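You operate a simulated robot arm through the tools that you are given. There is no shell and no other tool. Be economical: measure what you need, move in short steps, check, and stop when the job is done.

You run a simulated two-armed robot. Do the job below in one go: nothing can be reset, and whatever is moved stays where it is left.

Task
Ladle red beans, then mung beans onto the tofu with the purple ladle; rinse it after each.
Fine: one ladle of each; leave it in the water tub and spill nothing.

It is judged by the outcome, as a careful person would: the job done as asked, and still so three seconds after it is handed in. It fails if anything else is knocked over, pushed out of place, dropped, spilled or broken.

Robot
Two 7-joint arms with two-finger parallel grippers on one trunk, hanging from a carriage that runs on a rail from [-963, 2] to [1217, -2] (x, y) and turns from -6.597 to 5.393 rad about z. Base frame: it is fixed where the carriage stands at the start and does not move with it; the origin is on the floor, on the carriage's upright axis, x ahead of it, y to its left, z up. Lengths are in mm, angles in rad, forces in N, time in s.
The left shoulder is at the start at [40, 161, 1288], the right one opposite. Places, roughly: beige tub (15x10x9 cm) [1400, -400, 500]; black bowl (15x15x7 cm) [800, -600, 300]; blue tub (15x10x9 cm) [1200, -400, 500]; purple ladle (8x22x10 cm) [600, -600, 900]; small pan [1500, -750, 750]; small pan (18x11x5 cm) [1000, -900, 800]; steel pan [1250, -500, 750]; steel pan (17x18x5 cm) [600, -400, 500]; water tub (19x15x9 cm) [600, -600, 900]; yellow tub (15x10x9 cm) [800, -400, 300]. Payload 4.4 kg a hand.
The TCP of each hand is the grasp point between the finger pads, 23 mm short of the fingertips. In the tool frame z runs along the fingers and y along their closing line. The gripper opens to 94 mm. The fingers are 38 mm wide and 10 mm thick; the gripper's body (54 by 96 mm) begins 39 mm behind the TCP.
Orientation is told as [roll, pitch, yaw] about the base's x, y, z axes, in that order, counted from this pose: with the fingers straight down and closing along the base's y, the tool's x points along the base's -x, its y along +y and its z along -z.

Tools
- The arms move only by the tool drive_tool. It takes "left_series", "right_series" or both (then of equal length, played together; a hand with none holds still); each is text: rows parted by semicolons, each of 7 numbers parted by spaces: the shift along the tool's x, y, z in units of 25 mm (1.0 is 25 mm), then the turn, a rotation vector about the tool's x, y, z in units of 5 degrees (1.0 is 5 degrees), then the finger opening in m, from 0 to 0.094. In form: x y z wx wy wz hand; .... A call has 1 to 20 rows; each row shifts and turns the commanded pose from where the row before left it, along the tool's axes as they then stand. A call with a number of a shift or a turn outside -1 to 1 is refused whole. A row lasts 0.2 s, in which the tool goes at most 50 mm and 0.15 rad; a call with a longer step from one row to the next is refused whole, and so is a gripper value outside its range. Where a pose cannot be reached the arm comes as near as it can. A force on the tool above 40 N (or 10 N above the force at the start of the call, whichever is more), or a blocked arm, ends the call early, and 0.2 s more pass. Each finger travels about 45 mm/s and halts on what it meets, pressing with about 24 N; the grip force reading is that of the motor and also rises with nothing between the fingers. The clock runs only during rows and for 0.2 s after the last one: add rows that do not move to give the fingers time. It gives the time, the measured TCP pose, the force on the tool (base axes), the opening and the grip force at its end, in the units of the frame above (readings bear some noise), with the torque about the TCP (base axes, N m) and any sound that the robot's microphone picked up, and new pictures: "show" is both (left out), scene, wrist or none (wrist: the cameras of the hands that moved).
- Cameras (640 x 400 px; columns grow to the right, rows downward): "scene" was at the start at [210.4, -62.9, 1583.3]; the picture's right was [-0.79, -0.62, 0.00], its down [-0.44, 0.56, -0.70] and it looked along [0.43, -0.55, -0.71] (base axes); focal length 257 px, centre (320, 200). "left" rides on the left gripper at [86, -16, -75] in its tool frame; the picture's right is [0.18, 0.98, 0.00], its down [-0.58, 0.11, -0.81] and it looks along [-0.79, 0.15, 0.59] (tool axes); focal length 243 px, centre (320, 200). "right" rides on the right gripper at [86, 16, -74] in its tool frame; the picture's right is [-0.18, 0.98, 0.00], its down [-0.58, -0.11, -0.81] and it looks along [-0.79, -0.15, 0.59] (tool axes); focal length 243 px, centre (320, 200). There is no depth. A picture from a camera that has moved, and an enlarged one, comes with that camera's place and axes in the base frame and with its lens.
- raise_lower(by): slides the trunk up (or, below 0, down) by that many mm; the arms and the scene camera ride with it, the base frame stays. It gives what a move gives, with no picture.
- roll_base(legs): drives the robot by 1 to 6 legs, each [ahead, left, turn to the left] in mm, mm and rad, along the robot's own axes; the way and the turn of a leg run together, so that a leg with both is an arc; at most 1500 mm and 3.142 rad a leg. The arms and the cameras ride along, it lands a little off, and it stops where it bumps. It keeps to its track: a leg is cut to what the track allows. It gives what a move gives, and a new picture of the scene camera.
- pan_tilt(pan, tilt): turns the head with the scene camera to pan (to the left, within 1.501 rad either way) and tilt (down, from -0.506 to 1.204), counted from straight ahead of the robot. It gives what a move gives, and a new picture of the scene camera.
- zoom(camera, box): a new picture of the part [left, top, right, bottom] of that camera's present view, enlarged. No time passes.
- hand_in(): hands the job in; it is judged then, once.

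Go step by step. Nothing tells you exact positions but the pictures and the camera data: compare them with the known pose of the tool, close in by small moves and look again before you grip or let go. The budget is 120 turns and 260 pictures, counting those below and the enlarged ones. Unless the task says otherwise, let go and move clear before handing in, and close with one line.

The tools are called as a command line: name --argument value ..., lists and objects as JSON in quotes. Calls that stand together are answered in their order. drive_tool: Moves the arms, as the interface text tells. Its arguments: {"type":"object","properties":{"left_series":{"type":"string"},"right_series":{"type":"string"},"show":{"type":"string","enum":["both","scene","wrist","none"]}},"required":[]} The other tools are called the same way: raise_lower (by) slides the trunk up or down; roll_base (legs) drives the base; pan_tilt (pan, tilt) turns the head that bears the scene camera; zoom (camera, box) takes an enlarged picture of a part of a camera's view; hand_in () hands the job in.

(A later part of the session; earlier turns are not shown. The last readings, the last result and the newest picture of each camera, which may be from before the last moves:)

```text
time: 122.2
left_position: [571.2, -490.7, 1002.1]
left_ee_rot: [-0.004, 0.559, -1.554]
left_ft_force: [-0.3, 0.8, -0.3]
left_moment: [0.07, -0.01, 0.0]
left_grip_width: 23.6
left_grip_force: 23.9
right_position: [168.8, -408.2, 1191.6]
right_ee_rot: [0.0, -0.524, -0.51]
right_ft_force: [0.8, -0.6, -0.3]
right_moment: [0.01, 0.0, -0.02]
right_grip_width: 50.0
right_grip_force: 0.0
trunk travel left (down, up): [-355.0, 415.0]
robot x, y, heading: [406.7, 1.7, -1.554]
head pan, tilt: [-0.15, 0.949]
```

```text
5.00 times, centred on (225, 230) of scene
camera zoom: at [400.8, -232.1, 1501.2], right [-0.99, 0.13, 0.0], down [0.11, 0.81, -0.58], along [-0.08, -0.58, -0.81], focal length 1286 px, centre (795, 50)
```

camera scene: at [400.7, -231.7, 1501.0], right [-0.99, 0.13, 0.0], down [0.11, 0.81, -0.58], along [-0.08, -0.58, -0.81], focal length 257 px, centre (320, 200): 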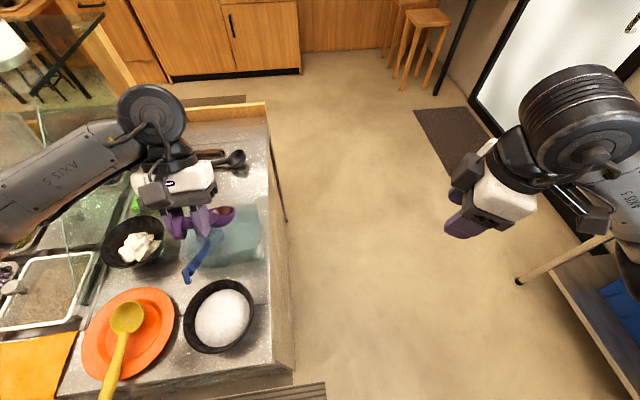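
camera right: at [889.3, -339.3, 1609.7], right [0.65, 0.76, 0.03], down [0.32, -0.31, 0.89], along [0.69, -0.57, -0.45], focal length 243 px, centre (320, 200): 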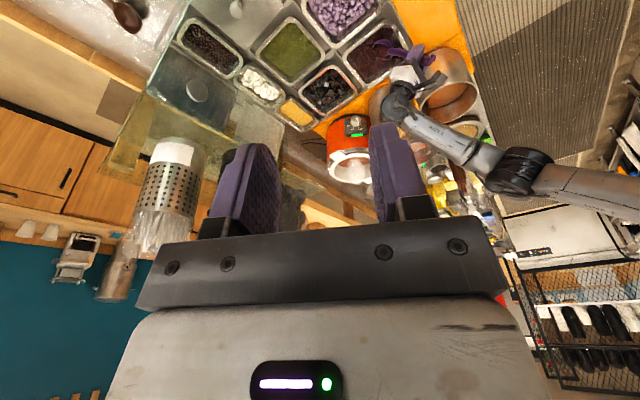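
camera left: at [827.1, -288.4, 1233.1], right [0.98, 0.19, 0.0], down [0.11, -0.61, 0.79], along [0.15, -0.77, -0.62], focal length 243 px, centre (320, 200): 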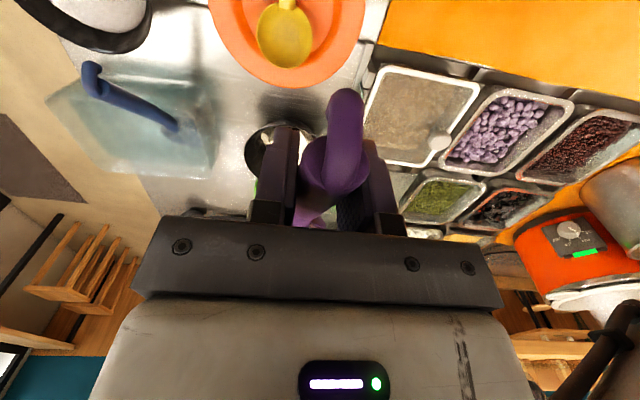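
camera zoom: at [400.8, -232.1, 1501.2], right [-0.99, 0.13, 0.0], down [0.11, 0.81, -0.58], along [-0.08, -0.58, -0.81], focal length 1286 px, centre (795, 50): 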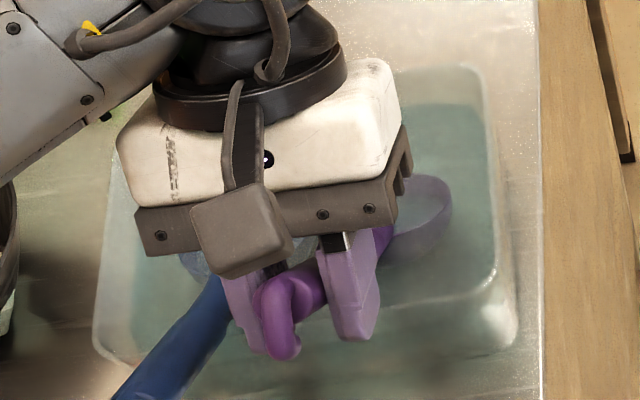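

The bowl looks clean. I'll lift out, level over the tub, then roll to drain it.

raise_lower --by 140

drive_tool --left_series "0.7 0 0 0 -1 0 0; 0.7 0 0 0 -1 0 0; 0.6 0 0 0 -1 0 0; 0.4 0 0 0 -1 0 0; 0 0 0 0 -1 0 0; 0 0 0 0 -1 0 0; 0 0.9 0 0 0 0 0; 0 0.9 0 0 0 0 0; 0 0 0 1 0 0 0; 0 0 0 1 0 0 0; 0 0 0 1 0 0 0; 0 0 0 1 0 0 0; 0 0 0 1 0 0 0; 0 0 0 1 0 0 0; 0 0 0 1 0 0 0; 0 0 0 1 0 0 0; 0 0 0 1 0 0 0; 0 0 0 1 0 0 0; 0 0 0 1 0 0 0; 0 0 0 1 0 0 0" --show "scene"

```text
time: 123.8
left_position: [572.0, -490.2, 1141.4]
left_ee_rot: [-0.001, 0.56, -1.557]
left_ft_force: [-0.6, 0.0, -0.9]
left_moment: [0.04, -0.01, -0.01]
left_grip_width: 23.7
left_grip_force: 24.2
right_position: [168.7, -407.1, 1330.6]
right_ee_rot: [0.002, -0.523, -0.509]
right_ft_force: [0.4, -0.2, 0.2]
right_moment: [-0.03, 0.0, -0.02]
right_grip_width: 49.8
right_grip_force: 0.1
trunk travel left (down, up): [-495.0, 275.0]
robot x, y, heading: [407.6, -0.2, -1.56]
head pan, tilt: [-0.15, 0.949]
```

```text
time: 128.1
left_position: [616.1, -435.6, 1166.9]
left_ee_rot: [-1.05, 0.038, -1.554]
left_ft_force: [-0.3, -0.2, -0.2]
left_moment: [0.07, -0.03, -0.04]
left_grip_width: 23.2
left_grip_force: 23.9
right_position: [168.7, -408.5, 1331.5]
right_ee_rot: [0.002, -0.522, -0.51]
right_ft_force: [0.7, 0.2, 0.2]
right_moment: [-0.01, -0.02, 0.0]
right_grip_width: 50.0
right_grip_force: 0.0
trunk travel left (down, up): [-495.0, 275.0]
robot x, y, heading: [406.1, 0.0, -1.557]
head pan, tilt: [-0.15, 0.949]
camera scene: at [400.7, -231.7, 1641.0], right [-0.99, 0.13, 0.0], down [0.11, 0.81, -0.58], along [-0.08, -0.58, -0.81], focal length 257 px, centre (320, 200)
```

scene: 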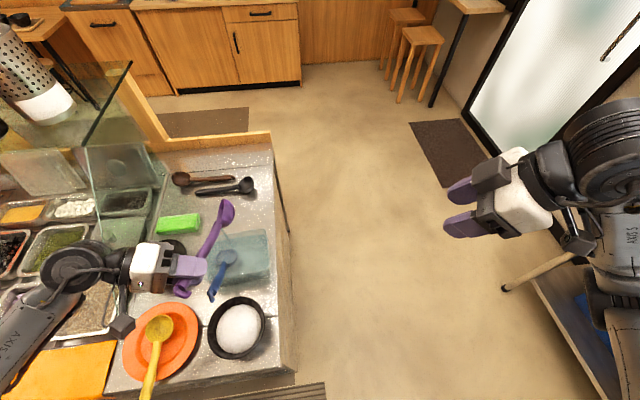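

Draining over the tub; I'll roll the rest, hold, and then roll back.

drive_tool --left_series "0 0 0 1 0 0 0; 0 0 0 1 0 0 0; 0 0 0 1 0 0 0; 0 0 0 1 0 0 0; 0 0 0 1 0 0 0; 0 0 0 1 0 0 0; 0 0 0 0 0 0 0; 0 0 0 0 0 0 0; 0 0 0 0 0 0 0" --show "none"

drive_tool --left_series "0 0 0 -1 0 0 0; 0 0 0 -1 0 0 0; 0 0 0 -1 0 0 0; 0 0 0 -1 0 0 0; 0 0 0 -1 0 0 0; 0 0 0 -1 0 0 0; 0 0 0 -1 0 0 0; 0 0 0 -1 0 0 0; 0 0 0 -1 0 0 0; 0 0 0 -1 0 0 0; 0 0 0 -1 0 0 0; 0 0 0 -1 0 0 0; 0 0 0 -1 0 0 0; 0 0 0 -1 0 0 0; 0 0 0 -1 0 0 0; 0 0 0 -1 0 0 0; 0 0 0 -1 0 0 0; 0 0 0 -1 0 0 0; 0 0 0 0 0 0 0" --show "scene"

zoom --camera "scene" --box '[120, 160, 280, 280]'

```text
time: 130.1
left_position: [616.7, -434.6, 1166.6]
left_ee_rot: [-1.571, 0.035, -1.554]
left_ft_force: [0.7, -0.1, -0.6]
left_moment: [0.08, -0.03, -0.04]
left_grip_width: 23.7
left_grip_force: 24.1
right_position: [169.0, -407.1, 1330.3]
right_ee_rot: [0.0, -0.525, -0.509]
right_ft_force: [-0.6, 0.5, -0.6]
right_moment: [-0.01, 0.0, 0.0]
right_grip_width: 49.8
right_grip_force: 0.0
trunk travel left (down, up): [-495.0, 275.0]
robot x, y, heading: [402.4, -1.4, -1.549]
head pan, tilt: [-0.15, 0.949]
```

```text
time: 134.1
left_position: [615.5, -435.9, 1166.7]
left_ee_rot: [-0.001, 0.034, -1.554]
left_ft_force: [-0.6, 0.1, -1.0]
left_moment: [0.07, -0.02, 0.0]
left_grip_width: 23.5
left_grip_force: 24.0
right_position: [169.3, -407.5, 1330.7]
right_ee_rot: [0.0, -0.524, -0.511]
right_ft_force: [-0.4, 0.6, -0.5]
right_moment: [0.0, 0.0, 0.0]
right_grip_width: 50.0
right_grip_force: 0.1
trunk travel left (down, up): [-495.0, 275.0]
robot x, y, heading: [408.5, -1.8, -1.558]
head pan, tilt: [-0.15, 0.949]
camera scene: at [400.8, -231.8, 1641.0], right [-0.99, 0.13, 0.0], down [0.11, 0.81, -0.58], along [-0.08, -0.58, -0.81], focal length 257 px, centre (320, 200)
```

scene: 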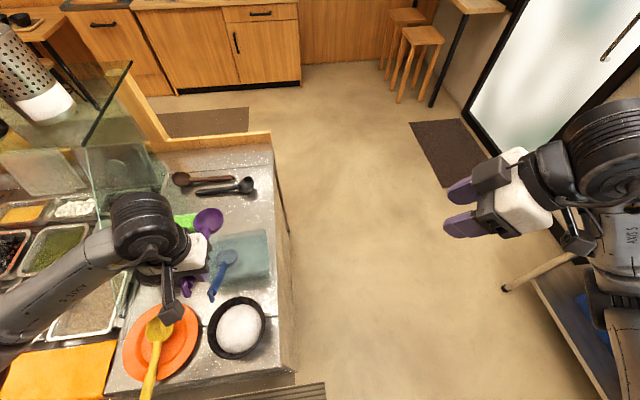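

```text
3.33 times, centred on (200, 220) of scene
camera zoom: at [400.8, -231.8, 1641.0], right [-0.99, 0.13, 0.0], down [0.11, 0.81, -0.58], along [-0.08, -0.58, -0.81], focal length 857 px, centre (720, 133)
```

zoom: 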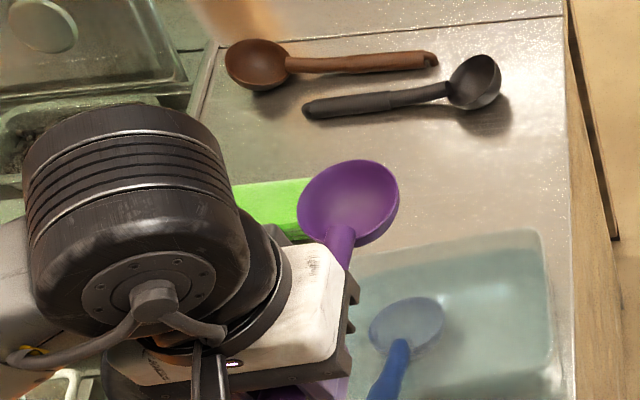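

The ladle is clean and empty. Next I'll pull it back, drive to the mung beans at about x 1210, and measure that pan.

drive_tool --left_series "0.8 0 0 0 0 0 0; 0.8 0 0 0 0 0 0; 0.8 0 0 0 0 0 0; 0 0 0 0 0 0 0" --show "none"

roll_base --legs '[[0, 600, 0]]'

pan_tilt --pan 0.1 --tilt 0.85

zoom --camera "left" --box '[0, 0, 640, 400]'

```text
time: 135.1
left_position: [614.7, -376.0, 1169.4]
left_ee_rot: [-0.002, 0.036, -1.554]
left_ft_force: [-1.3, -0.9, 0.7]
left_moment: [0.06, 0.0, 0.04]
left_grip_width: 23.6
left_grip_force: 24.7
right_position: [169.8, -407.8, 1331.0]
right_ee_rot: [0.001, -0.524, -0.51]
right_ft_force: [0.7, 1.3, -0.2]
right_moment: [-0.02, 0.0, -0.04]
right_grip_width: 50.0
right_grip_force: 0.0
trunk travel left (down, up): [-495.0, 275.0]
robot x, y, heading: [407.1, -3.3, -1.557]
head pan, tilt: [-0.15, 0.949]
```

```text
time: 138.4
left_position: [1203.4, -377.9, 1169.2]
left_ee_rot: [-0.002, 0.035, -1.562]
left_ft_force: [0.2, 0.3, -0.8]
left_moment: [0.06, 0.01, 0.01]
left_grip_width: 23.6
left_grip_force: 24.3
right_position: [756.6, -408.1, 1329.7]
right_ee_rot: [0.001, -0.524, -0.516]
right_ft_force: [0.6, 0.1, -0.3]
right_moment: [0.0, -0.03, -0.03]
right_grip_width: 49.6
right_grip_force: 0.0
trunk travel left (down, up): [-495.0, 275.0]
robot x, y, heading: [998.3, -2.4, -1.563]
head pan, tilt: [-0.15, 0.949]
camera scene: at [990.3, -232.7, 1641.0], right [-0.99, 0.14, 0.0], down [0.12, 0.8, -0.58], along [-0.08, -0.58, -0.81], focal length 257 px, centre (320, 200)
```

scene: 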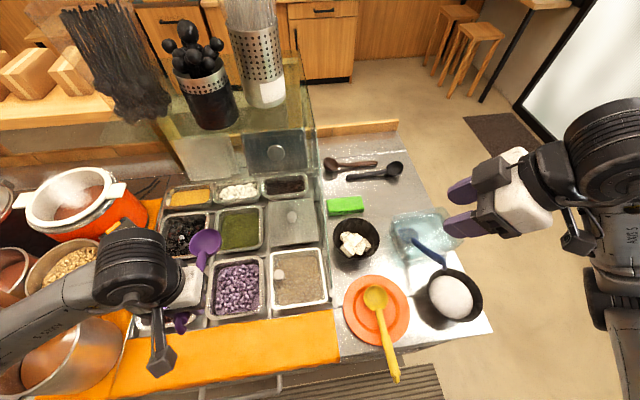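

```text
time: 139.2
left_position: [1202.5, -379.5, 1169.1]
left_ee_rot: [-0.002, 0.035, -1.562]
left_ft_force: [0.0, 0.7, -0.8]
left_moment: [0.04, -0.01, 0.04]
left_grip_width: 23.3
left_grip_force: 23.8
right_position: [757.7, -406.9, 1330.7]
right_ee_rot: [0.001, -0.523, -0.517]
right_ft_force: [0.2, 0.0, 0.0]
right_moment: [0.02, -0.01, 0.05]
right_grip_width: 50.2
right_grip_force: 0.1
trunk travel left (down, up): [-495.0, 275.0]
robot x, y, heading: [997.2, -3.2, -1.558]
head pan, tilt: [0.099, 0.85]
camera scene: at [1008.7, -238.5, 1648.5], right [-0.99, -0.11, 0.0], down [-0.08, 0.75, -0.66], along [0.07, -0.66, -0.75], focal length 257 px, centre (320, 200)
```

scene: 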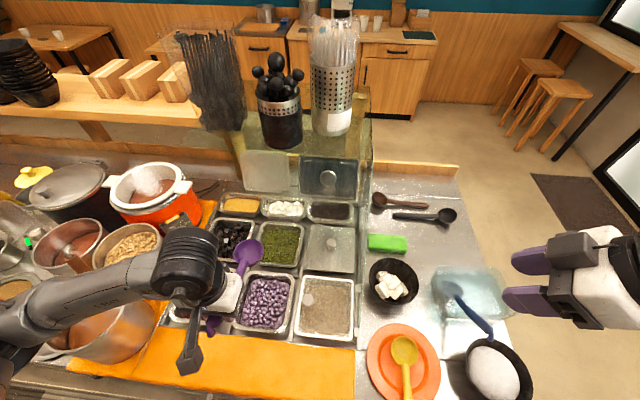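

```text
1.00 times, centred on (320, 200) of left (not enlarged: the box is as wide or as high as the picture)
camera zoom: at [1186.9, -293.9, 1247.0], right [0.98, 0.19, 0.0], down [0.12, -0.61, 0.78], along [0.15, -0.77, -0.62], focal length 243 px, centre (320, 200)
```

zoom: 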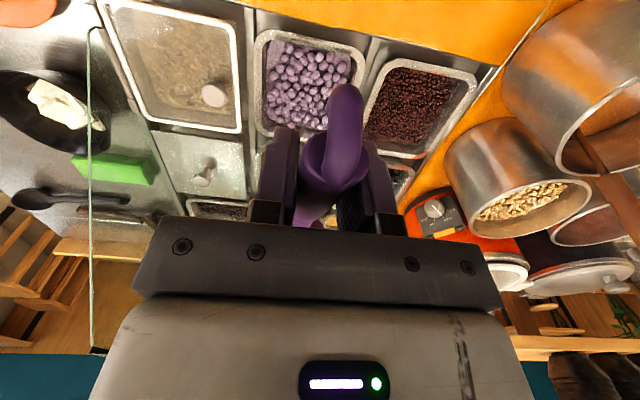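

zoom --camera "scene" --box '[200, 190, 340, 290]'

```text
4.00 times, centred on (270, 240) of scene
camera zoom: at [1008.7, -238.5, 1648.5], right [-0.99, -0.11, 0.0], down [-0.08, 0.75, -0.66], along [0.07, -0.66, -0.75], focal length 1028 px, centre (520, 40)
```

zoom: 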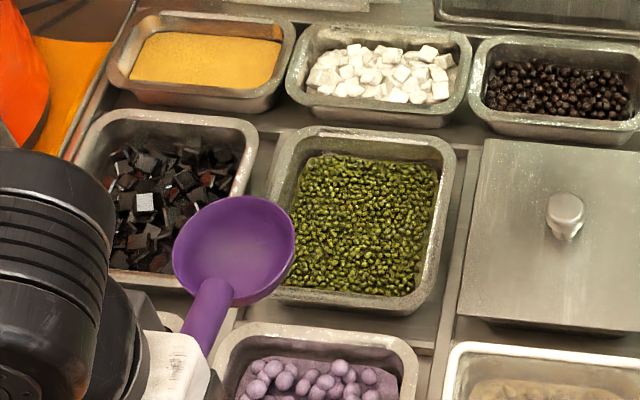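

The mung pan is centred near (1201,-701). I'll lower the trunk and reach forward level above it, then check.

raise_lower --by -130

drive_tool --left_series "-0.8 0 0 0 0 0 0; -0.8 0 0 0 0 0 0; -0.8 0 0 0 0 0 0; -0.8 0 0 0 0 0 0; -0.8 0 0 0 0 0 0; -0.8 0 0 0 0 0 0; -0.8 0 0 0 0 0 0; -0.8 0 0 0 0 0 0; -0.8 0 0 0 0 0 0; -0.8 0 0 0 0 0 0; 0 0 0 0 0 0 0" --show "scene"

zoom --camera "right" --box '[240, 0, 480, 160]'

```text
time: 140.8
left_position: [1202.2, -378.5, 1038.8]
left_ee_rot: [-0.001, 0.034, -1.563]
left_ft_force: [0.4, 0.3, -0.2]
left_moment: [0.08, 0.0, -0.01]
left_grip_width: 23.6
left_grip_force: 24.0
right_position: [757.2, -407.8, 1200.5]
right_ee_rot: [0.002, -0.524, -0.517]
right_ft_force: [-0.4, -0.8, -0.6]
right_moment: [-0.01, -0.02, -0.03]
right_grip_width: 49.9
right_grip_force: 0.0
trunk travel left (down, up): [-365.0, 405.0]
robot x, y, heading: [999.1, -3.6, -1.563]
head pan, tilt: [0.099, 0.85]
```

```text
time: 143.2
left_position: [1203.6, -578.7, 1032.3]
left_ee_rot: [-0.003, 0.035, -1.561]
left_ft_force: [0.6, 0.4, 0.2]
left_moment: [0.02, 0.02, 0.0]
left_grip_width: 23.6
left_grip_force: 23.9
right_position: [757.0, -406.3, 1200.0]
right_ee_rot: [0.003, -0.524, -0.515]
right_ft_force: [0.2, -0.7, 0.3]
right_moment: [0.02, 0.01, -0.02]
right_grip_width: 50.0
right_grip_force: 0.1
trunk travel left (down, up): [-365.0, 405.0]
robot x, y, heading: [999.7, 0.1, -1.565]
head pan, tilt: [0.099, 0.85]
camera scene: at [1008.9, -238.3, 1518.5], right [-0.99, -0.11, 0.0], down [-0.08, 0.75, -0.66], along [0.07, -0.66, -0.75], focal length 257 px, centre (320, 200)
```

scene: 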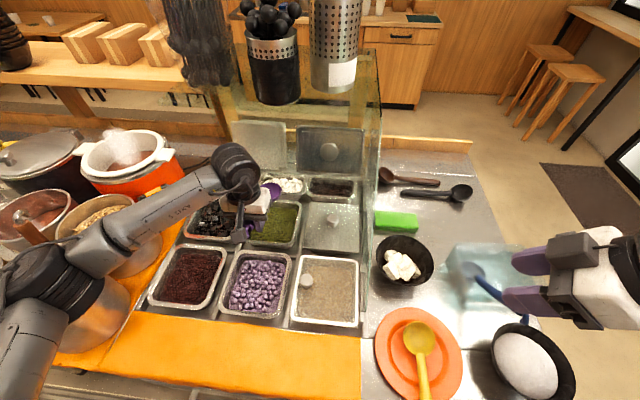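

```text
2.50 times, centred on (360, 80) of right
camera zoom: at [667.6, -336.6, 1221.9], right [0.62, 0.78, 0.09], down [0.03, -0.14, 0.99], along [0.78, -0.61, -0.12], focal length 606 px, centre (220, 500)
```

zoom: 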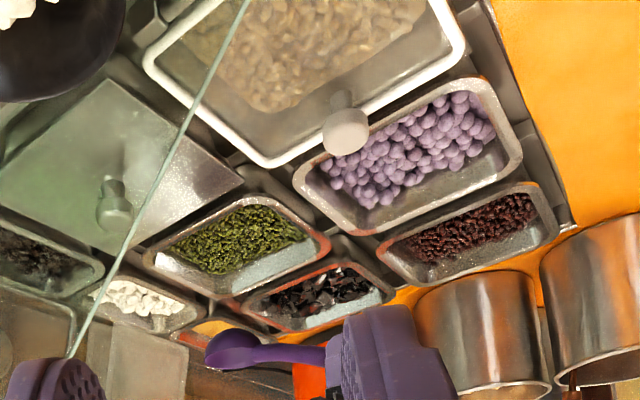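

Reach is fine. I'll tilt the ladle forward 30° above the mung beans and re-aim the right camera.

drive_tool --left_series "0 -0.05 0 0 1 0 0; 0 -0.05 0 0 1 0 0; 0 0 0 0 1 0 0; 0 0 0 0 1 0 0; 0 0 0 0 1 0 0; 0 0 0 0 1 0 0; 0 0 0 0 0 0 0" --right_series "0 0 -1 0 0 0 0.05; 0 0 -1 0 0 0 0.05; 0 0 -1 0 1 0 0.05; 0 0 -1 0 1 0 0.05; 0 0 -1 0 0 0 0.05; 0 0 -1 0 0 0 0.05; 0 0 0 0 0 0 0.05" --show "scene"

zoom --camera "right" --box '[240, 0, 440, 140]'

zoom --camera "scene" --box '[180, 110, 340, 260]'

```text
time: 144.8
left_position: [1201.4, -578.7, 1032.5]
left_ee_rot: [-0.002, 0.561, -1.563]
left_ft_force: [-0.2, 0.7, -0.2]
left_moment: [0.02, -0.01, -0.03]
left_grip_width: 23.5
left_grip_force: 24.4
right_position: [699.8, -375.8, 1335.4]
right_ee_rot: [0.001, -0.348, -0.516]
right_ft_force: [-0.3, -0.2, -1.1]
right_moment: [0.0, 0.02, 0.0]
right_grip_width: 50.0
right_grip_force: 0.0
trunk travel left (down, up): [-365.0, 405.0]
robot x, y, heading: [1001.7, -0.6, -1.559]
head pan, tilt: [0.099, 0.85]
camera scene: at [1009.0, -238.4, 1518.5], right [-0.99, -0.11, 0.0], down [-0.08, 0.75, -0.66], along [0.07, -0.66, -0.75], focal length 257 px, centre (320, 200)
```

scene: 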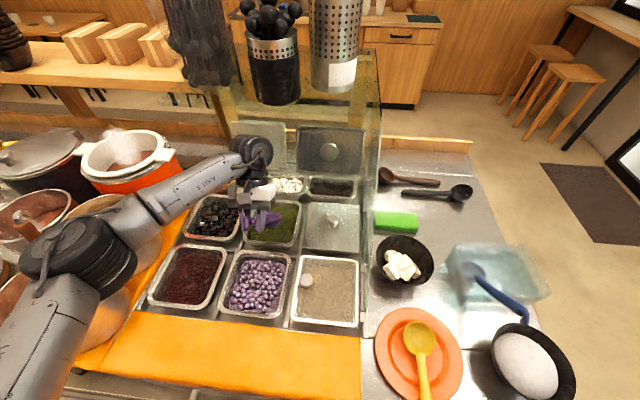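

```text
2.86 times, centred on (340, 70) of right
camera zoom: at [614.7, -308.1, 1375.9], right [0.64, 0.77, 0.06], down [0.18, -0.23, 0.96], along [0.75, -0.6, -0.28], focal length 693 px, centre (263, 571)
```

zoom: 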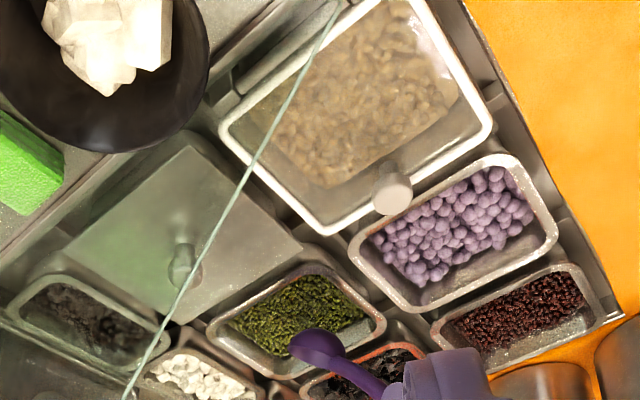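

```text
2.67 times, centred on (260, 185) of scene
camera zoom: at [1009.0, -238.4, 1518.5], right [-0.99, -0.11, 0.0], down [-0.08, 0.75, -0.66], along [0.07, -0.66, -0.75], focal length 686 px, centre (480, 240)
```

zoom: 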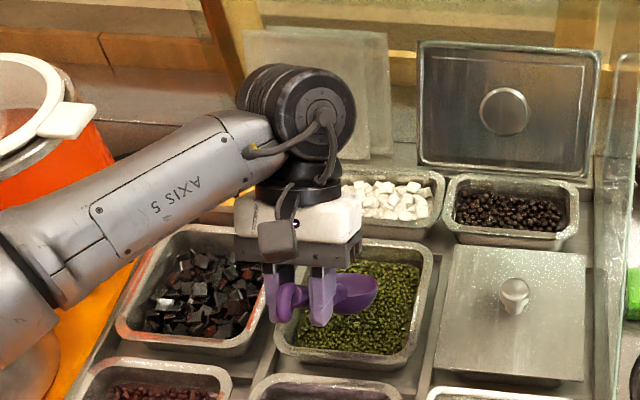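

The ladle is well placed over the mung pan, so I'll plunge slowly.

drive_tool --left_series "-0.25 0 0.4 0 0 0 0; -0.25 0 0.4 0 0 0 0; -0.25 0 0.4 0 0 0 0; -0.25 0 0.4 0 0 0 0; -0.22 0 0.36 0 0 0 0; 0 0 0 0 0 0 0" --show "none"

zoom --camera "right" --box '[290, 50, 410, 140]'

zoom --camera "scene" --box '[200, 150, 320, 260]'

```text
time: 146.2
left_position: [1202.6, -578.6, 974.7]
left_ee_rot: [-0.002, 0.56, -1.565]
left_ft_force: [0.6, -0.4, -1.6]
left_moment: [0.03, -0.02, -0.01]
left_grip_width: 23.6
left_grip_force: 24.3
right_position: [700.5, -376.6, 1334.6]
right_ee_rot: [0.0, -0.35, -0.515]
right_ft_force: [0.0, -0.1, 0.3]
right_moment: [-0.01, 0.01, -0.03]
right_grip_width: 49.9
right_grip_force: 0.0
trunk travel left (down, up): [-365.0, 405.0]
robot x, y, heading: [996.8, -0.7, -1.563]
head pan, tilt: [0.099, 0.85]
```

```text
4.44 times, centred on (350, 95) of right
camera zoom: at [614.6, -308.3, 1375.8], right [0.64, 0.77, 0.06], down [0.18, -0.23, 0.96], along [0.75, -0.6, -0.28], focal length 1078 px, centre (187, 667)
```

zoom: 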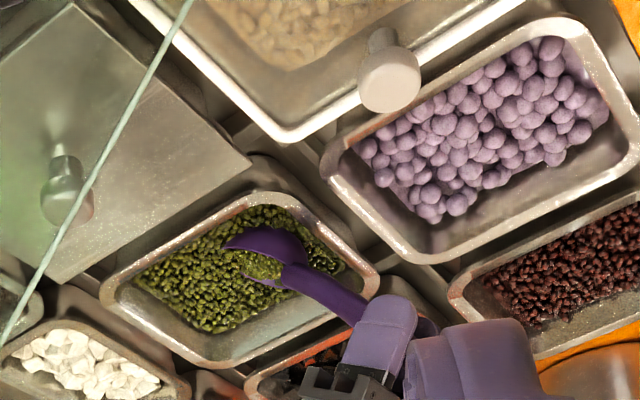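

```text
3.64 times, centred on (260, 205) of scene
camera zoom: at [1008.8, -238.5, 1518.6], right [-0.99, -0.11, 0.0], down [-0.08, 0.75, -0.66], along [0.07, -0.66, -0.75], focal length 935 px, centre (538, 182)
```

zoom: 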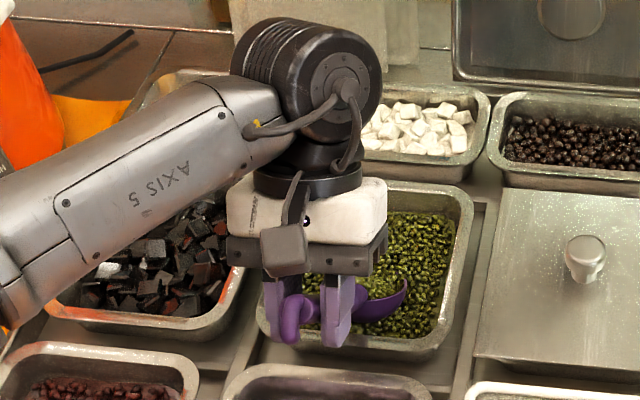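

It's entering the beans as before. I'll sweep forward while leveling.

drive_tool --left_series "-0.26 0 -0.1 0 0 0 0; -0.26 0 -0.1 0 0 0 0; -0.26 0 -0.12 0 0 0 0; 0.07 0 0.47 0 -1 0 0; 0.07 0 0.47 0 -1 0 0; 0.07 0 0.47 0 -1 0 0; 0.07 0 0.47 0 -1 0 0; 0.07 0 0.47 0 -1 0 0; 0.07 0 0.45 0 -1 0 0; 0 0 0 0 0 0 0" --show "none"

zoom --camera "right" --box '[290, 50, 410, 140]'

zoom --camera "scene" --box '[200, 150, 320, 260]'

```text
time: 148.3
left_position: [1200.6, -565.9, 910.4]
left_ee_rot: [-0.002, 0.035, -1.562]
left_ft_force: [0.2, -0.3, -0.4]
left_moment: [0.09, 0.0, 0.01]
left_grip_width: 23.5
left_grip_force: 24.2
right_position: [698.1, -376.1, 1335.8]
right_ee_rot: [0.0, -0.35, -0.517]
right_ft_force: [0.2, 0.2, 0.1]
right_moment: [0.03, 0.01, 0.01]
right_grip_width: 50.0
right_grip_force: 0.0
trunk travel left (down, up): [-365.0, 405.0]
robot x, y, heading: [1001.3, -1.2, -1.567]
head pan, tilt: [0.099, 0.85]
```

```text
4.44 times, centred on (350, 95) of right
camera zoom: at [614.5, -308.4, 1375.9], right [0.64, 0.77, 0.06], down [0.18, -0.23, 0.96], along [0.75, -0.6, -0.28], focal length 1078 px, centre (187, 667)
```

zoom: 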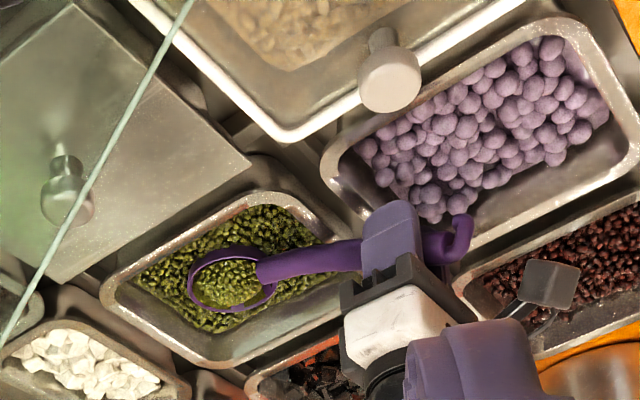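

```text
3.64 times, centred on (260, 205) of scene
camera zoom: at [1008.7, -238.5, 1518.6], right [-0.99, -0.11, 0.0], down [-0.08, 0.75, -0.66], along [0.07, -0.66, -0.75], focal length 935 px, centre (538, 182)
```

zoom: 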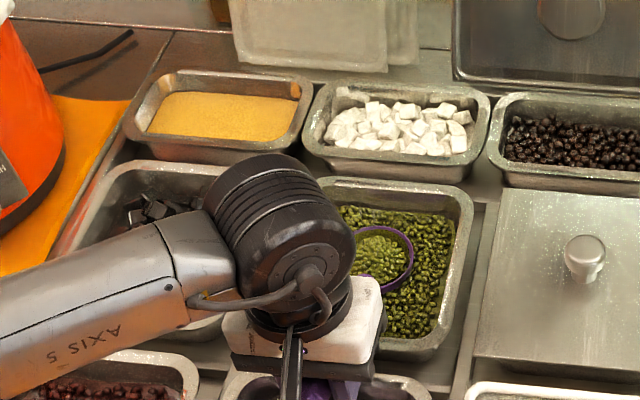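

A full ladle of mung beans. I'll lift straight up gently, then retract towards the robot while rising.

drive_tool --left_series "0 0 -0.3 0 0 0 0; 0 0 -0.4 0 0 0 0; 0 0 -0.5 0 0 0 0; 0 0 -0.6 0 0 0 0; 0 0 -0.8 0 0 0 0; 0 0 -0.8 0 0 0 0; 0 0 -0.8 0 0 0 0; 0.3 0 -0.6 0 0 0 0; 0.5 0 -0.6 0 0 0 0; 0.7 0 -0.6 0 0 0 0; 0.8 0 -0.6 0 0 0 0; 0.8 0 -0.6 0 0 0 0; 0.8 0 -0.6 0 0 0 0; 0.8 0 -0.6 0 0 0 0; 0.8 0 -0.5 0 0 0 0; 0.7 0 -0.4 0 0 0 0; 0.6 0 -0.3 0 0 0 0; 0.4 0 -0.2 0 0 0 0; 0.2 0 0 0 0 0 0; 0 0 0 0 0 0 0" --show "none"

zoom --camera "right" --box '[280, 40, 440, 160]'

zoom --camera "scene" --box '[120, 130, 340, 300]'

```text
time: 152.6
left_position: [1202.0, -390.4, 1161.1]
left_ee_rot: [-0.001, 0.036, -1.562]
left_ft_force: [-0.2, -0.9, -0.5]
left_moment: [0.09, 0.02, 0.05]
left_grip_width: 23.6
left_grip_force: 24.3
right_position: [699.5, -375.5, 1335.2]
right_ee_rot: [0.0, -0.35, -0.517]
right_ft_force: [0.1, -0.4, -1.3]
right_moment: [-0.03, -0.01, -0.02]
right_grip_width: 50.3
right_grip_force: 0.2
trunk travel left (down, up): [-365.0, 405.0]
robot x, y, heading: [998.4, -2.8, -1.558]
head pan, tilt: [0.099, 0.85]
```

```text
3.33 times, centred on (360, 100) of right
camera zoom: at [614.6, -308.3, 1375.8], right [0.64, 0.77, 0.06], down [0.18, -0.23, 0.96], along [0.75, -0.6, -0.28], focal length 809 px, centre (187, 533)
```

zoom: 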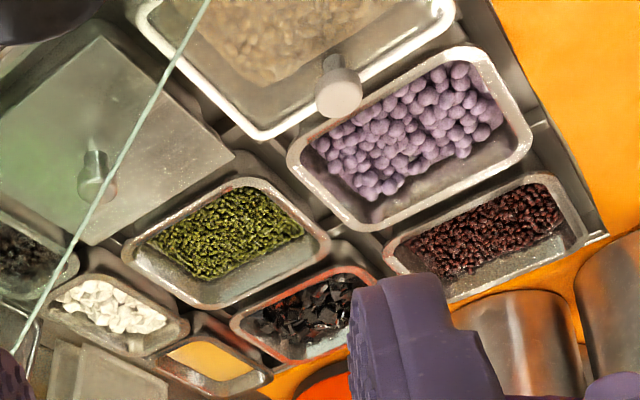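

```text
2.35 times, centred on (230, 215) of scene
camera zoom: at [1008.8, -238.5, 1518.6], right [-0.99, -0.11, 0.0], down [-0.08, 0.75, -0.66], along [0.07, -0.66, -0.75], focal length 605 px, centre (532, 165)
```

zoom: 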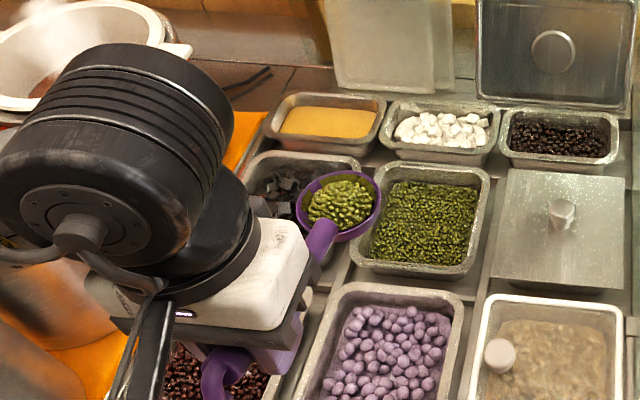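

The mung beans are held with no spills. I'll drive back to the tofu.

roll_base --legs '[[0, -362, 0]]'

drive_tool --left_series "-0.4 0 0 0 0 0 0; -0.5 0 0 0 0 0 0; -0.5 0 0 0 0 0 0; -0.4 0 0.3 0 0 0 0; -0.2 0 0.6 0 0 0 0; 0 0 0.7 0 0 0 0; 0 0 0.5 0 0 0 0; 0 0 0 0 0 0 0" --show "none"

zoom --camera "scene" --box '[200, 130, 400, 290]'

zoom --camera "right" --box '[260, 0, 480, 160]'

```text
time: 154.9
left_position: [832.4, -391.8, 1161.1]
left_ee_rot: [-0.003, 0.036, -1.575]
left_ft_force: [-0.6, 0.6, -1.9]
left_moment: [0.12, -0.02, 0.03]
left_grip_width: 23.5
left_grip_force: 24.1
right_position: [330.0, -371.0, 1334.3]
right_ee_rot: [0.0, -0.349, -0.531]
right_ft_force: [0.2, -0.6, 0.4]
right_moment: [0.0, -0.02, 0.01]
right_grip_width: 50.1
right_grip_force: 0.1
trunk travel left (down, up): [-365.0, 405.0]
robot x, y, heading: [634.4, -2.7, -1.578]
head pan, tilt: [0.099, 0.85]
camera scene: at [641.8, -237.9, 1518.5], right [-1.0, -0.09, 0.0], down [-0.07, 0.75, -0.66], along [0.06, -0.66, -0.75], focal length 257 px, centre (320, 200)
```

scene: 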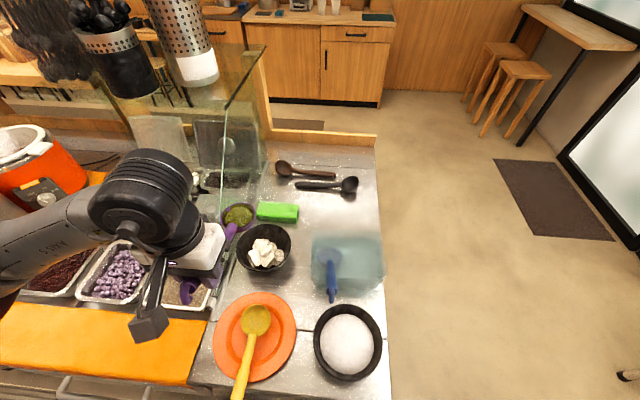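

```text
time: 156.7
left_position: [834.3, -439.6, 1106.4]
left_ee_rot: [-0.003, 0.035, -1.576]
left_ft_force: [0.6, -0.2, -1.0]
left_moment: [0.09, 0.01, 0.01]
left_grip_width: 23.7
left_grip_force: 23.9
right_position: [331.5, -371.0, 1336.8]
right_ee_rot: [-0.001, -0.348, -0.532]
right_ft_force: [0.0, 0.7, -0.4]
right_moment: [0.02, 0.0, -0.01]
right_grip_width: 49.9
right_grip_force: 0.1
trunk travel left (down, up): [-365.0, 405.0]
robot x, y, heading: [634.6, -1.7, -1.575]
head pan, tilt: [0.099, 0.85]
```

```text
2.50 times, centred on (300, 210) of scene
camera zoom: at [642.1, -237.9, 1518.6], right [-1.0, -0.09, 0.0], down [-0.07, 0.75, -0.66], along [0.06, -0.66, -0.75], focal length 643 px, centre (370, 175)
```

zoom: 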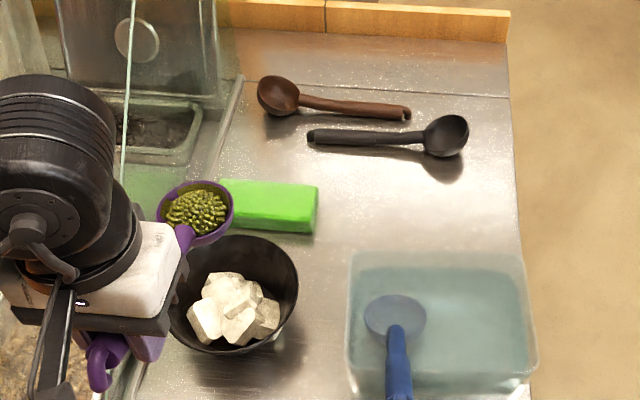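

```text
2.50 times, centred on (370, 80) of right
camera zoom: at [247.0, -302.5, 1375.8], right [0.65, 0.76, 0.06], down [0.18, -0.23, 0.96], along [0.74, -0.61, -0.28], focal length 606 px, centre (195, 500)
```

zoom: 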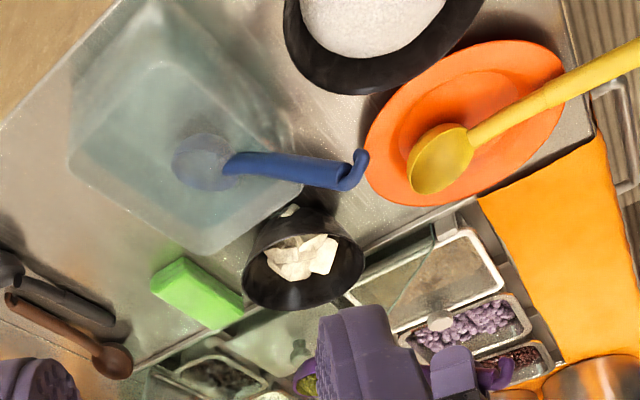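

Positions match the earlier pour. I'll lower to the same pouring pose and pour the mung beans.

drive_tool --left_series "0 0.15 0.8 0 0 0 0; 0 0.15 0.8 0 0 0 0; 0 0 0.8 0 0 0 0; 0 0 0.7 0 0 0 0; 0 0 0 0 0 0 0" --show "none"

drive_tool --left_series "0 0 0 1 0 0 0; 0 0 0 1 0 0 0; 0 0 0 1 0 0 0; 0 0 0 1 0 0 0; 0 0 0 1 0 0 0; 0 0 0 1 0 0 0; 0 0 0 1 0 0 0; 0 0 0 1 0 0 0; 0 0.14 0.14 1 0 0 0; 0 0.15 0.13 1 0 0 0; 0 0.16 0.12 1 0 0 0; 0 0.17 0.1 1 0 0 0" --show "scene"

zoom --camera "scene" --box '[200, 160, 340, 280]'

```text
time: 157.9
left_position: [841.2, -436.8, 1028.4]
left_ee_rot: [-0.003, 0.035, -1.576]
left_ft_force: [-0.8, 0.3, -1.7]
left_moment: [0.09, 0.02, 0.0]
left_grip_width: 23.4
left_grip_force: 23.8
right_position: [331.3, -370.4, 1335.1]
right_ee_rot: [0.0, -0.35, -0.53]
right_ft_force: [0.4, -0.5, 0.1]
right_moment: [0.01, -0.02, 0.03]
right_grip_width: 50.0
right_grip_force: 0.0
trunk travel left (down, up): [-365.0, 405.0]
robot x, y, heading: [632.2, 0.5, -1.577]
head pan, tilt: [0.099, 0.85]
```

```text
time: 160.5
left_position: [842.9, -436.1, 1009.8]
left_ee_rot: [-1.051, 0.034, -1.574]
left_ft_force: [-0.5, 0.2, -1.2]
left_moment: [0.07, -0.01, -0.01]
left_grip_width: 23.4
left_grip_force: 24.0
right_position: [330.2, -370.2, 1334.3]
right_ee_rot: [0.001, -0.348, -0.531]
right_ft_force: [0.4, 0.0, 0.0]
right_moment: [0.02, 0.03, -0.03]
right_grip_width: 50.0
right_grip_force: 0.1
trunk travel left (down, up): [-365.0, 405.0]
robot x, y, heading: [637.6, -3.0, -1.572]
head pan, tilt: [0.099, 0.85]
camera scene: at [642.0, -237.8, 1518.5], right [-1.0, -0.09, 0.0], down [-0.07, 0.75, -0.66], along [0.06, -0.66, -0.75], focal length 257 px, centre (320, 200)
```

scene: 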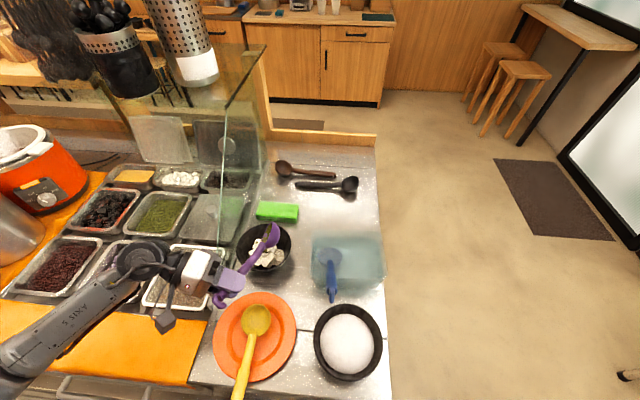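

```text
3.33 times, centred on (270, 220) of scene
camera zoom: at [642.0, -237.8, 1518.5], right [-1.0, -0.09, 0.0], down [-0.07, 0.75, -0.66], along [0.06, -0.66, -0.75], focal length 857 px, centre (487, 133)
```

zoom: 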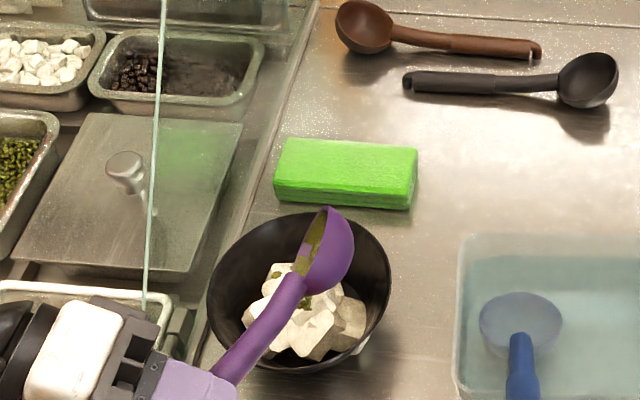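

The mung beans are falling onto the tofu. I'll finish rolling to 90°, hold, and then roll back to level.

drive_tool --left_series "0 0 0 1 0 0 0; 0 0 0 1 0 0 0; 0 0 0 1 0 0 0; 0 0 0 1 0 0 0; 0 0 0 1 0 0 0; 0 0 0 1 0 0 0; 0 0 0 0 0 0 0; 0 0 0 0 0 0 0; 0 0 0 0 0 0 0; 0 0 0 0 0 0 0" --show "none"

zoom --camera "scene" --box '[220, 190, 320, 280]'

drive_tool --left_series "0 0 0 -1 0 0 0; 0 0 0 -1 0 0 0; 0 0 0 -1 0 0 0; 0 0 0 -1 0 0 0; 0 0 0 -1 0 0 0; 0 0 0 -1 0 0 0; 0 0 0 -1 0 0 0; 0 0 0 -1 0 0 0; 0 -0.17 -0.17 -1 0 0 0; 0 -0.17 -0.17 -1 0 0 0; 0 -0.17 -0.17 -1 0 0 0; 0 0 0 -1 0 0 0; 0 0 0 -1 0 0 0; 0 0 0 -1 0 0 0; 0 0 0 -1 0 0 0; 0 0 0 -1 0 0 0; 0 0 0 -1 0 0 0; 0 0 0 -1 0 0 0; 0 0 0 0 0 0 0" --show "none"

drive_tool --left_series "0 0 -1 0 0 0 0; 0 0 -1 0 0 0 0; 0 0 -1 0 0 0 0; 0.5 0 -1 0 0 0 0; 1 0 -1 0 0 0 0; 1 0 0 0 0 0 0; 0 0 0 0 0 0 0" --show "scene"

zoom --camera "scene" --box '[210, 180, 310, 280]'

```text
time: 162.7
left_position: [841.7, -436.7, 1008.7]
left_ee_rot: [-1.572, 0.036, -1.576]
left_ft_force: [-0.4, 0.4, -1.1]
left_moment: [0.04, -0.03, -0.02]
left_grip_width: 23.4
left_grip_force: 24.0
right_position: [330.7, -371.5, 1334.5]
right_ee_rot: [0.0, -0.35, -0.531]
right_ft_force: [0.1, 0.4, 0.2]
right_moment: [-0.03, 0.01, 0.0]
right_grip_width: 50.3
right_grip_force: 0.0
trunk travel left (down, up): [-365.0, 405.0]
robot x, y, heading: [637.5, -3.0, -1.572]
head pan, tilt: [0.099, 0.85]
```

```text
4.44 times, centred on (270, 235) of scene
camera zoom: at [642.1, -237.9, 1518.5], right [-1.0, -0.09, 0.0], down [-0.07, 0.75, -0.66], along [0.06, -0.66, -0.75], focal length 1143 px, centre (542, 44)
```

zoom: 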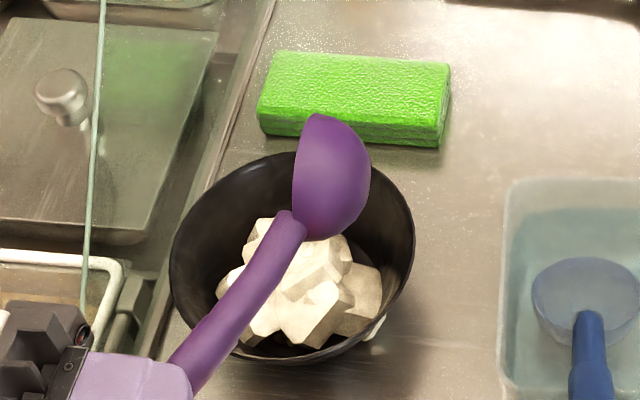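

```text
time: 166.7
left_position: [841.5, -437.6, 1027.4]
left_ee_rot: [-0.001, 0.034, -1.574]
left_ft_force: [-0.9, -0.6, -1.0]
left_moment: [0.03, 0.03, -0.01]
left_grip_width: 23.4
left_grip_force: 23.8
right_position: [331.3, -371.5, 1335.6]
right_ee_rot: [-0.002, -0.349, -0.531]
right_ft_force: [-0.3, -0.1, -0.1]
right_moment: [-0.03, -0.01, 0.01]
right_grip_width: 50.0
right_grip_force: 0.0
trunk travel left (down, up): [-365.0, 405.0]
robot x, y, heading: [637.9, 0.4, -1.574]
head pan, tilt: [0.099, 0.85]
```

```text
time: 168.3
left_position: [841.1, -379.3, 1154.9]
left_ee_rot: [-0.001, 0.035, -1.576]
left_ft_force: [0.3, 0.8, -0.4]
left_moment: [0.07, -0.02, -0.01]
left_grip_width: 23.6
left_grip_force: 24.9
right_position: [331.0, -370.0, 1335.6]
right_ee_rot: [0.0, -0.35, -0.531]
right_ft_force: [-0.2, -0.4, -0.2]
right_moment: [-0.03, 0.0, 0.03]
right_grip_width: 50.2
right_grip_force: 0.0
trunk travel left (down, up): [-365.0, 405.0]
robot x, y, heading: [632.1, -1.7, -1.572]
head pan, tilt: [0.099, 0.85]
camera scene: at [642.1, -238.1, 1518.6], right [-1.0, -0.09, 0.0], down [-0.07, 0.75, -0.66], along [0.06, -0.66, -0.75], focal length 257 px, centre (320, 200)
```

scene: 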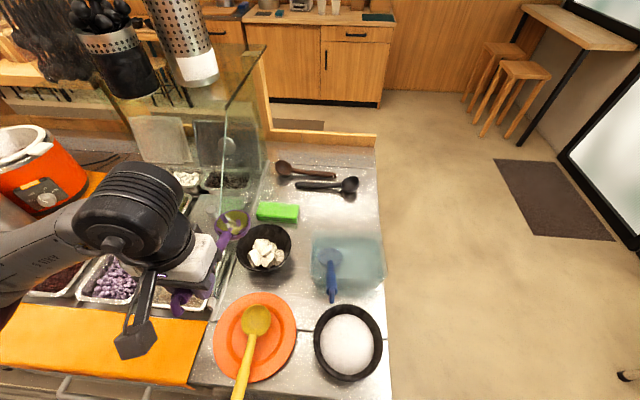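

```text
4.00 times, centred on (260, 230) of scene
camera zoom: at [642.1, -238.1, 1518.6], right [-1.0, -0.09, 0.0], down [-0.07, 0.75, -0.66], along [0.06, -0.66, -0.75], focal length 1028 px, centre (560, 80)
```

zoom: 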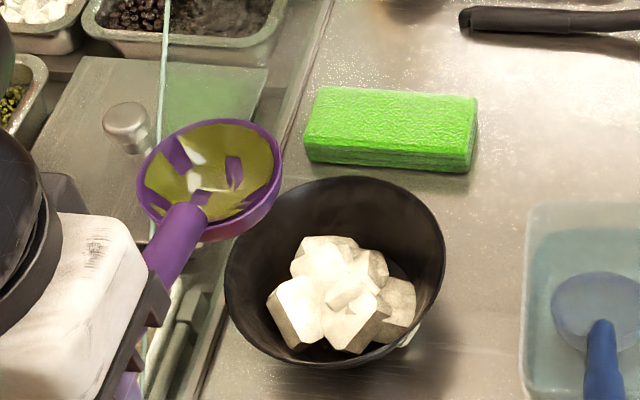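

The mung beans were seen landing on the tofu and then settled among the cubes; only residue is left in the ladle. Next I'll go to the tub to rinse again.

roll_base --legs '[[0, -271, 0]]'

drive_tool --left_series "-0.9 0 0 0 0 0 0; -0.9 0 0 0 0 0 0; -0.9 0 0 0 0 0 0; -0.9 0 0 0 0 0 0; 0 0 0 0 1 0 0; 0 0 0 0 1 0 0; 0 0 0 0 1 0 0; 0 0 0 0 1 0 0; 0 0 0 0 1 0 0; 0 0 0 0 1 0 0; 0 0 0 0 0 0 0" --show "scene"

zoom --camera "scene" --box '[140, 170, 300, 290]'

```text
time: 170.2
left_position: [565.9, -378.4, 1156.0]
left_ee_rot: [-0.002, 0.035, -1.575]
left_ft_force: [-0.6, 0.0, -0.7]
left_moment: [0.05, 0.0, 0.01]
left_grip_width: 23.3
left_grip_force: 23.7
right_position: [55.7, -371.0, 1335.2]
right_ee_rot: [0.001, -0.348, -0.532]
right_ft_force: [0.5, 0.0, 0.3]
right_moment: [0.0, 0.02, 0.0]
right_grip_width: 49.9
right_grip_force: 0.0
trunk travel left (down, up): [-365.0, 405.0]
robot x, y, heading: [360.1, 0.1, -1.585]
head pan, tilt: [0.099, 0.85]
camera scene: at [367.4, -237.5, 1518.6], right [-1.0, -0.09, 0.0], down [-0.07, 0.75, -0.66], along [0.06, -0.66, -0.75], focal length 257 px, centre (320, 200)
```

scene: 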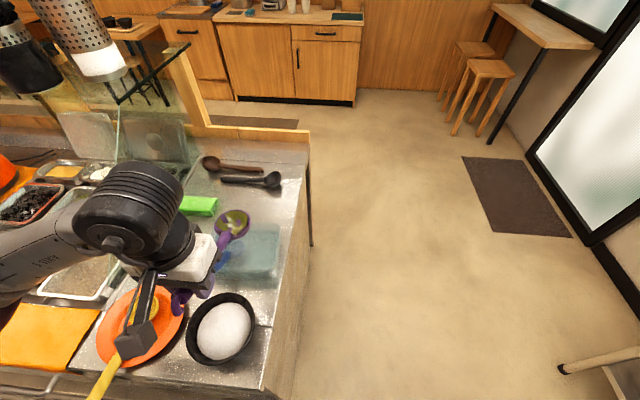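

```text
time: 172.6
left_position: [566.2, -467.2, 1150.9]
left_ee_rot: [-0.002, 0.561, -1.576]
left_ft_force: [0.3, -0.2, -0.6]
left_moment: [0.04, 0.03, -0.01]
left_grip_width: 23.7
left_grip_force: 24.2
right_position: [56.1, -370.8, 1335.9]
right_ee_rot: [0.0, -0.349, -0.533]
right_ft_force: [-0.9, 0.5, -0.1]
right_moment: [0.01, -0.03, 0.01]
right_grip_width: 50.2
right_grip_force: 0.2
trunk travel left (down, up): [-365.0, 405.0]
robot x, y, heading: [361.7, 1.1, -1.576]
head pan, tilt: [0.099, 0.85]
camera scene: at [367.8, -237.4, 1518.5], right [-1.0, -0.09, 0.0], down [-0.07, 0.75, -0.66], along [0.06, -0.66, -0.75], focal length 257 px, centre (320, 200)
```

scene: 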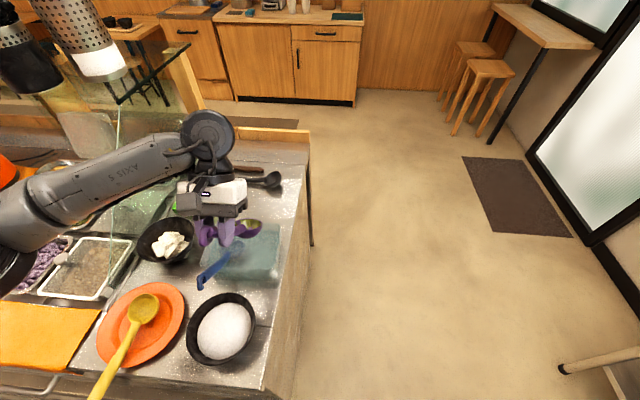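

```text
3.33 times, centred on (220, 230) of scene
camera zoom: at [367.8, -237.4, 1518.5], right [-1.0, -0.09, 0.0], down [-0.07, 0.75, -0.66], along [0.06, -0.66, -0.75], focal length 857 px, centre (653, 100)
```

zoom: 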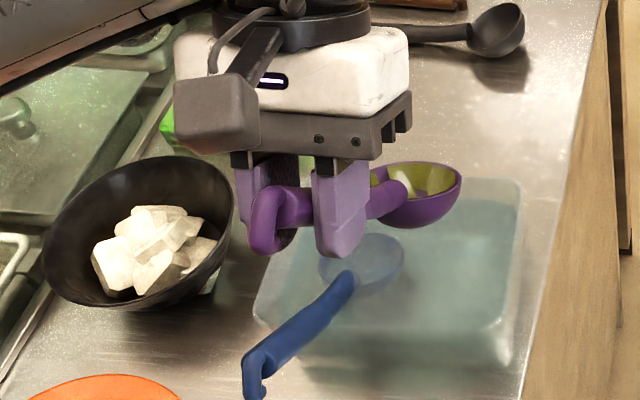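

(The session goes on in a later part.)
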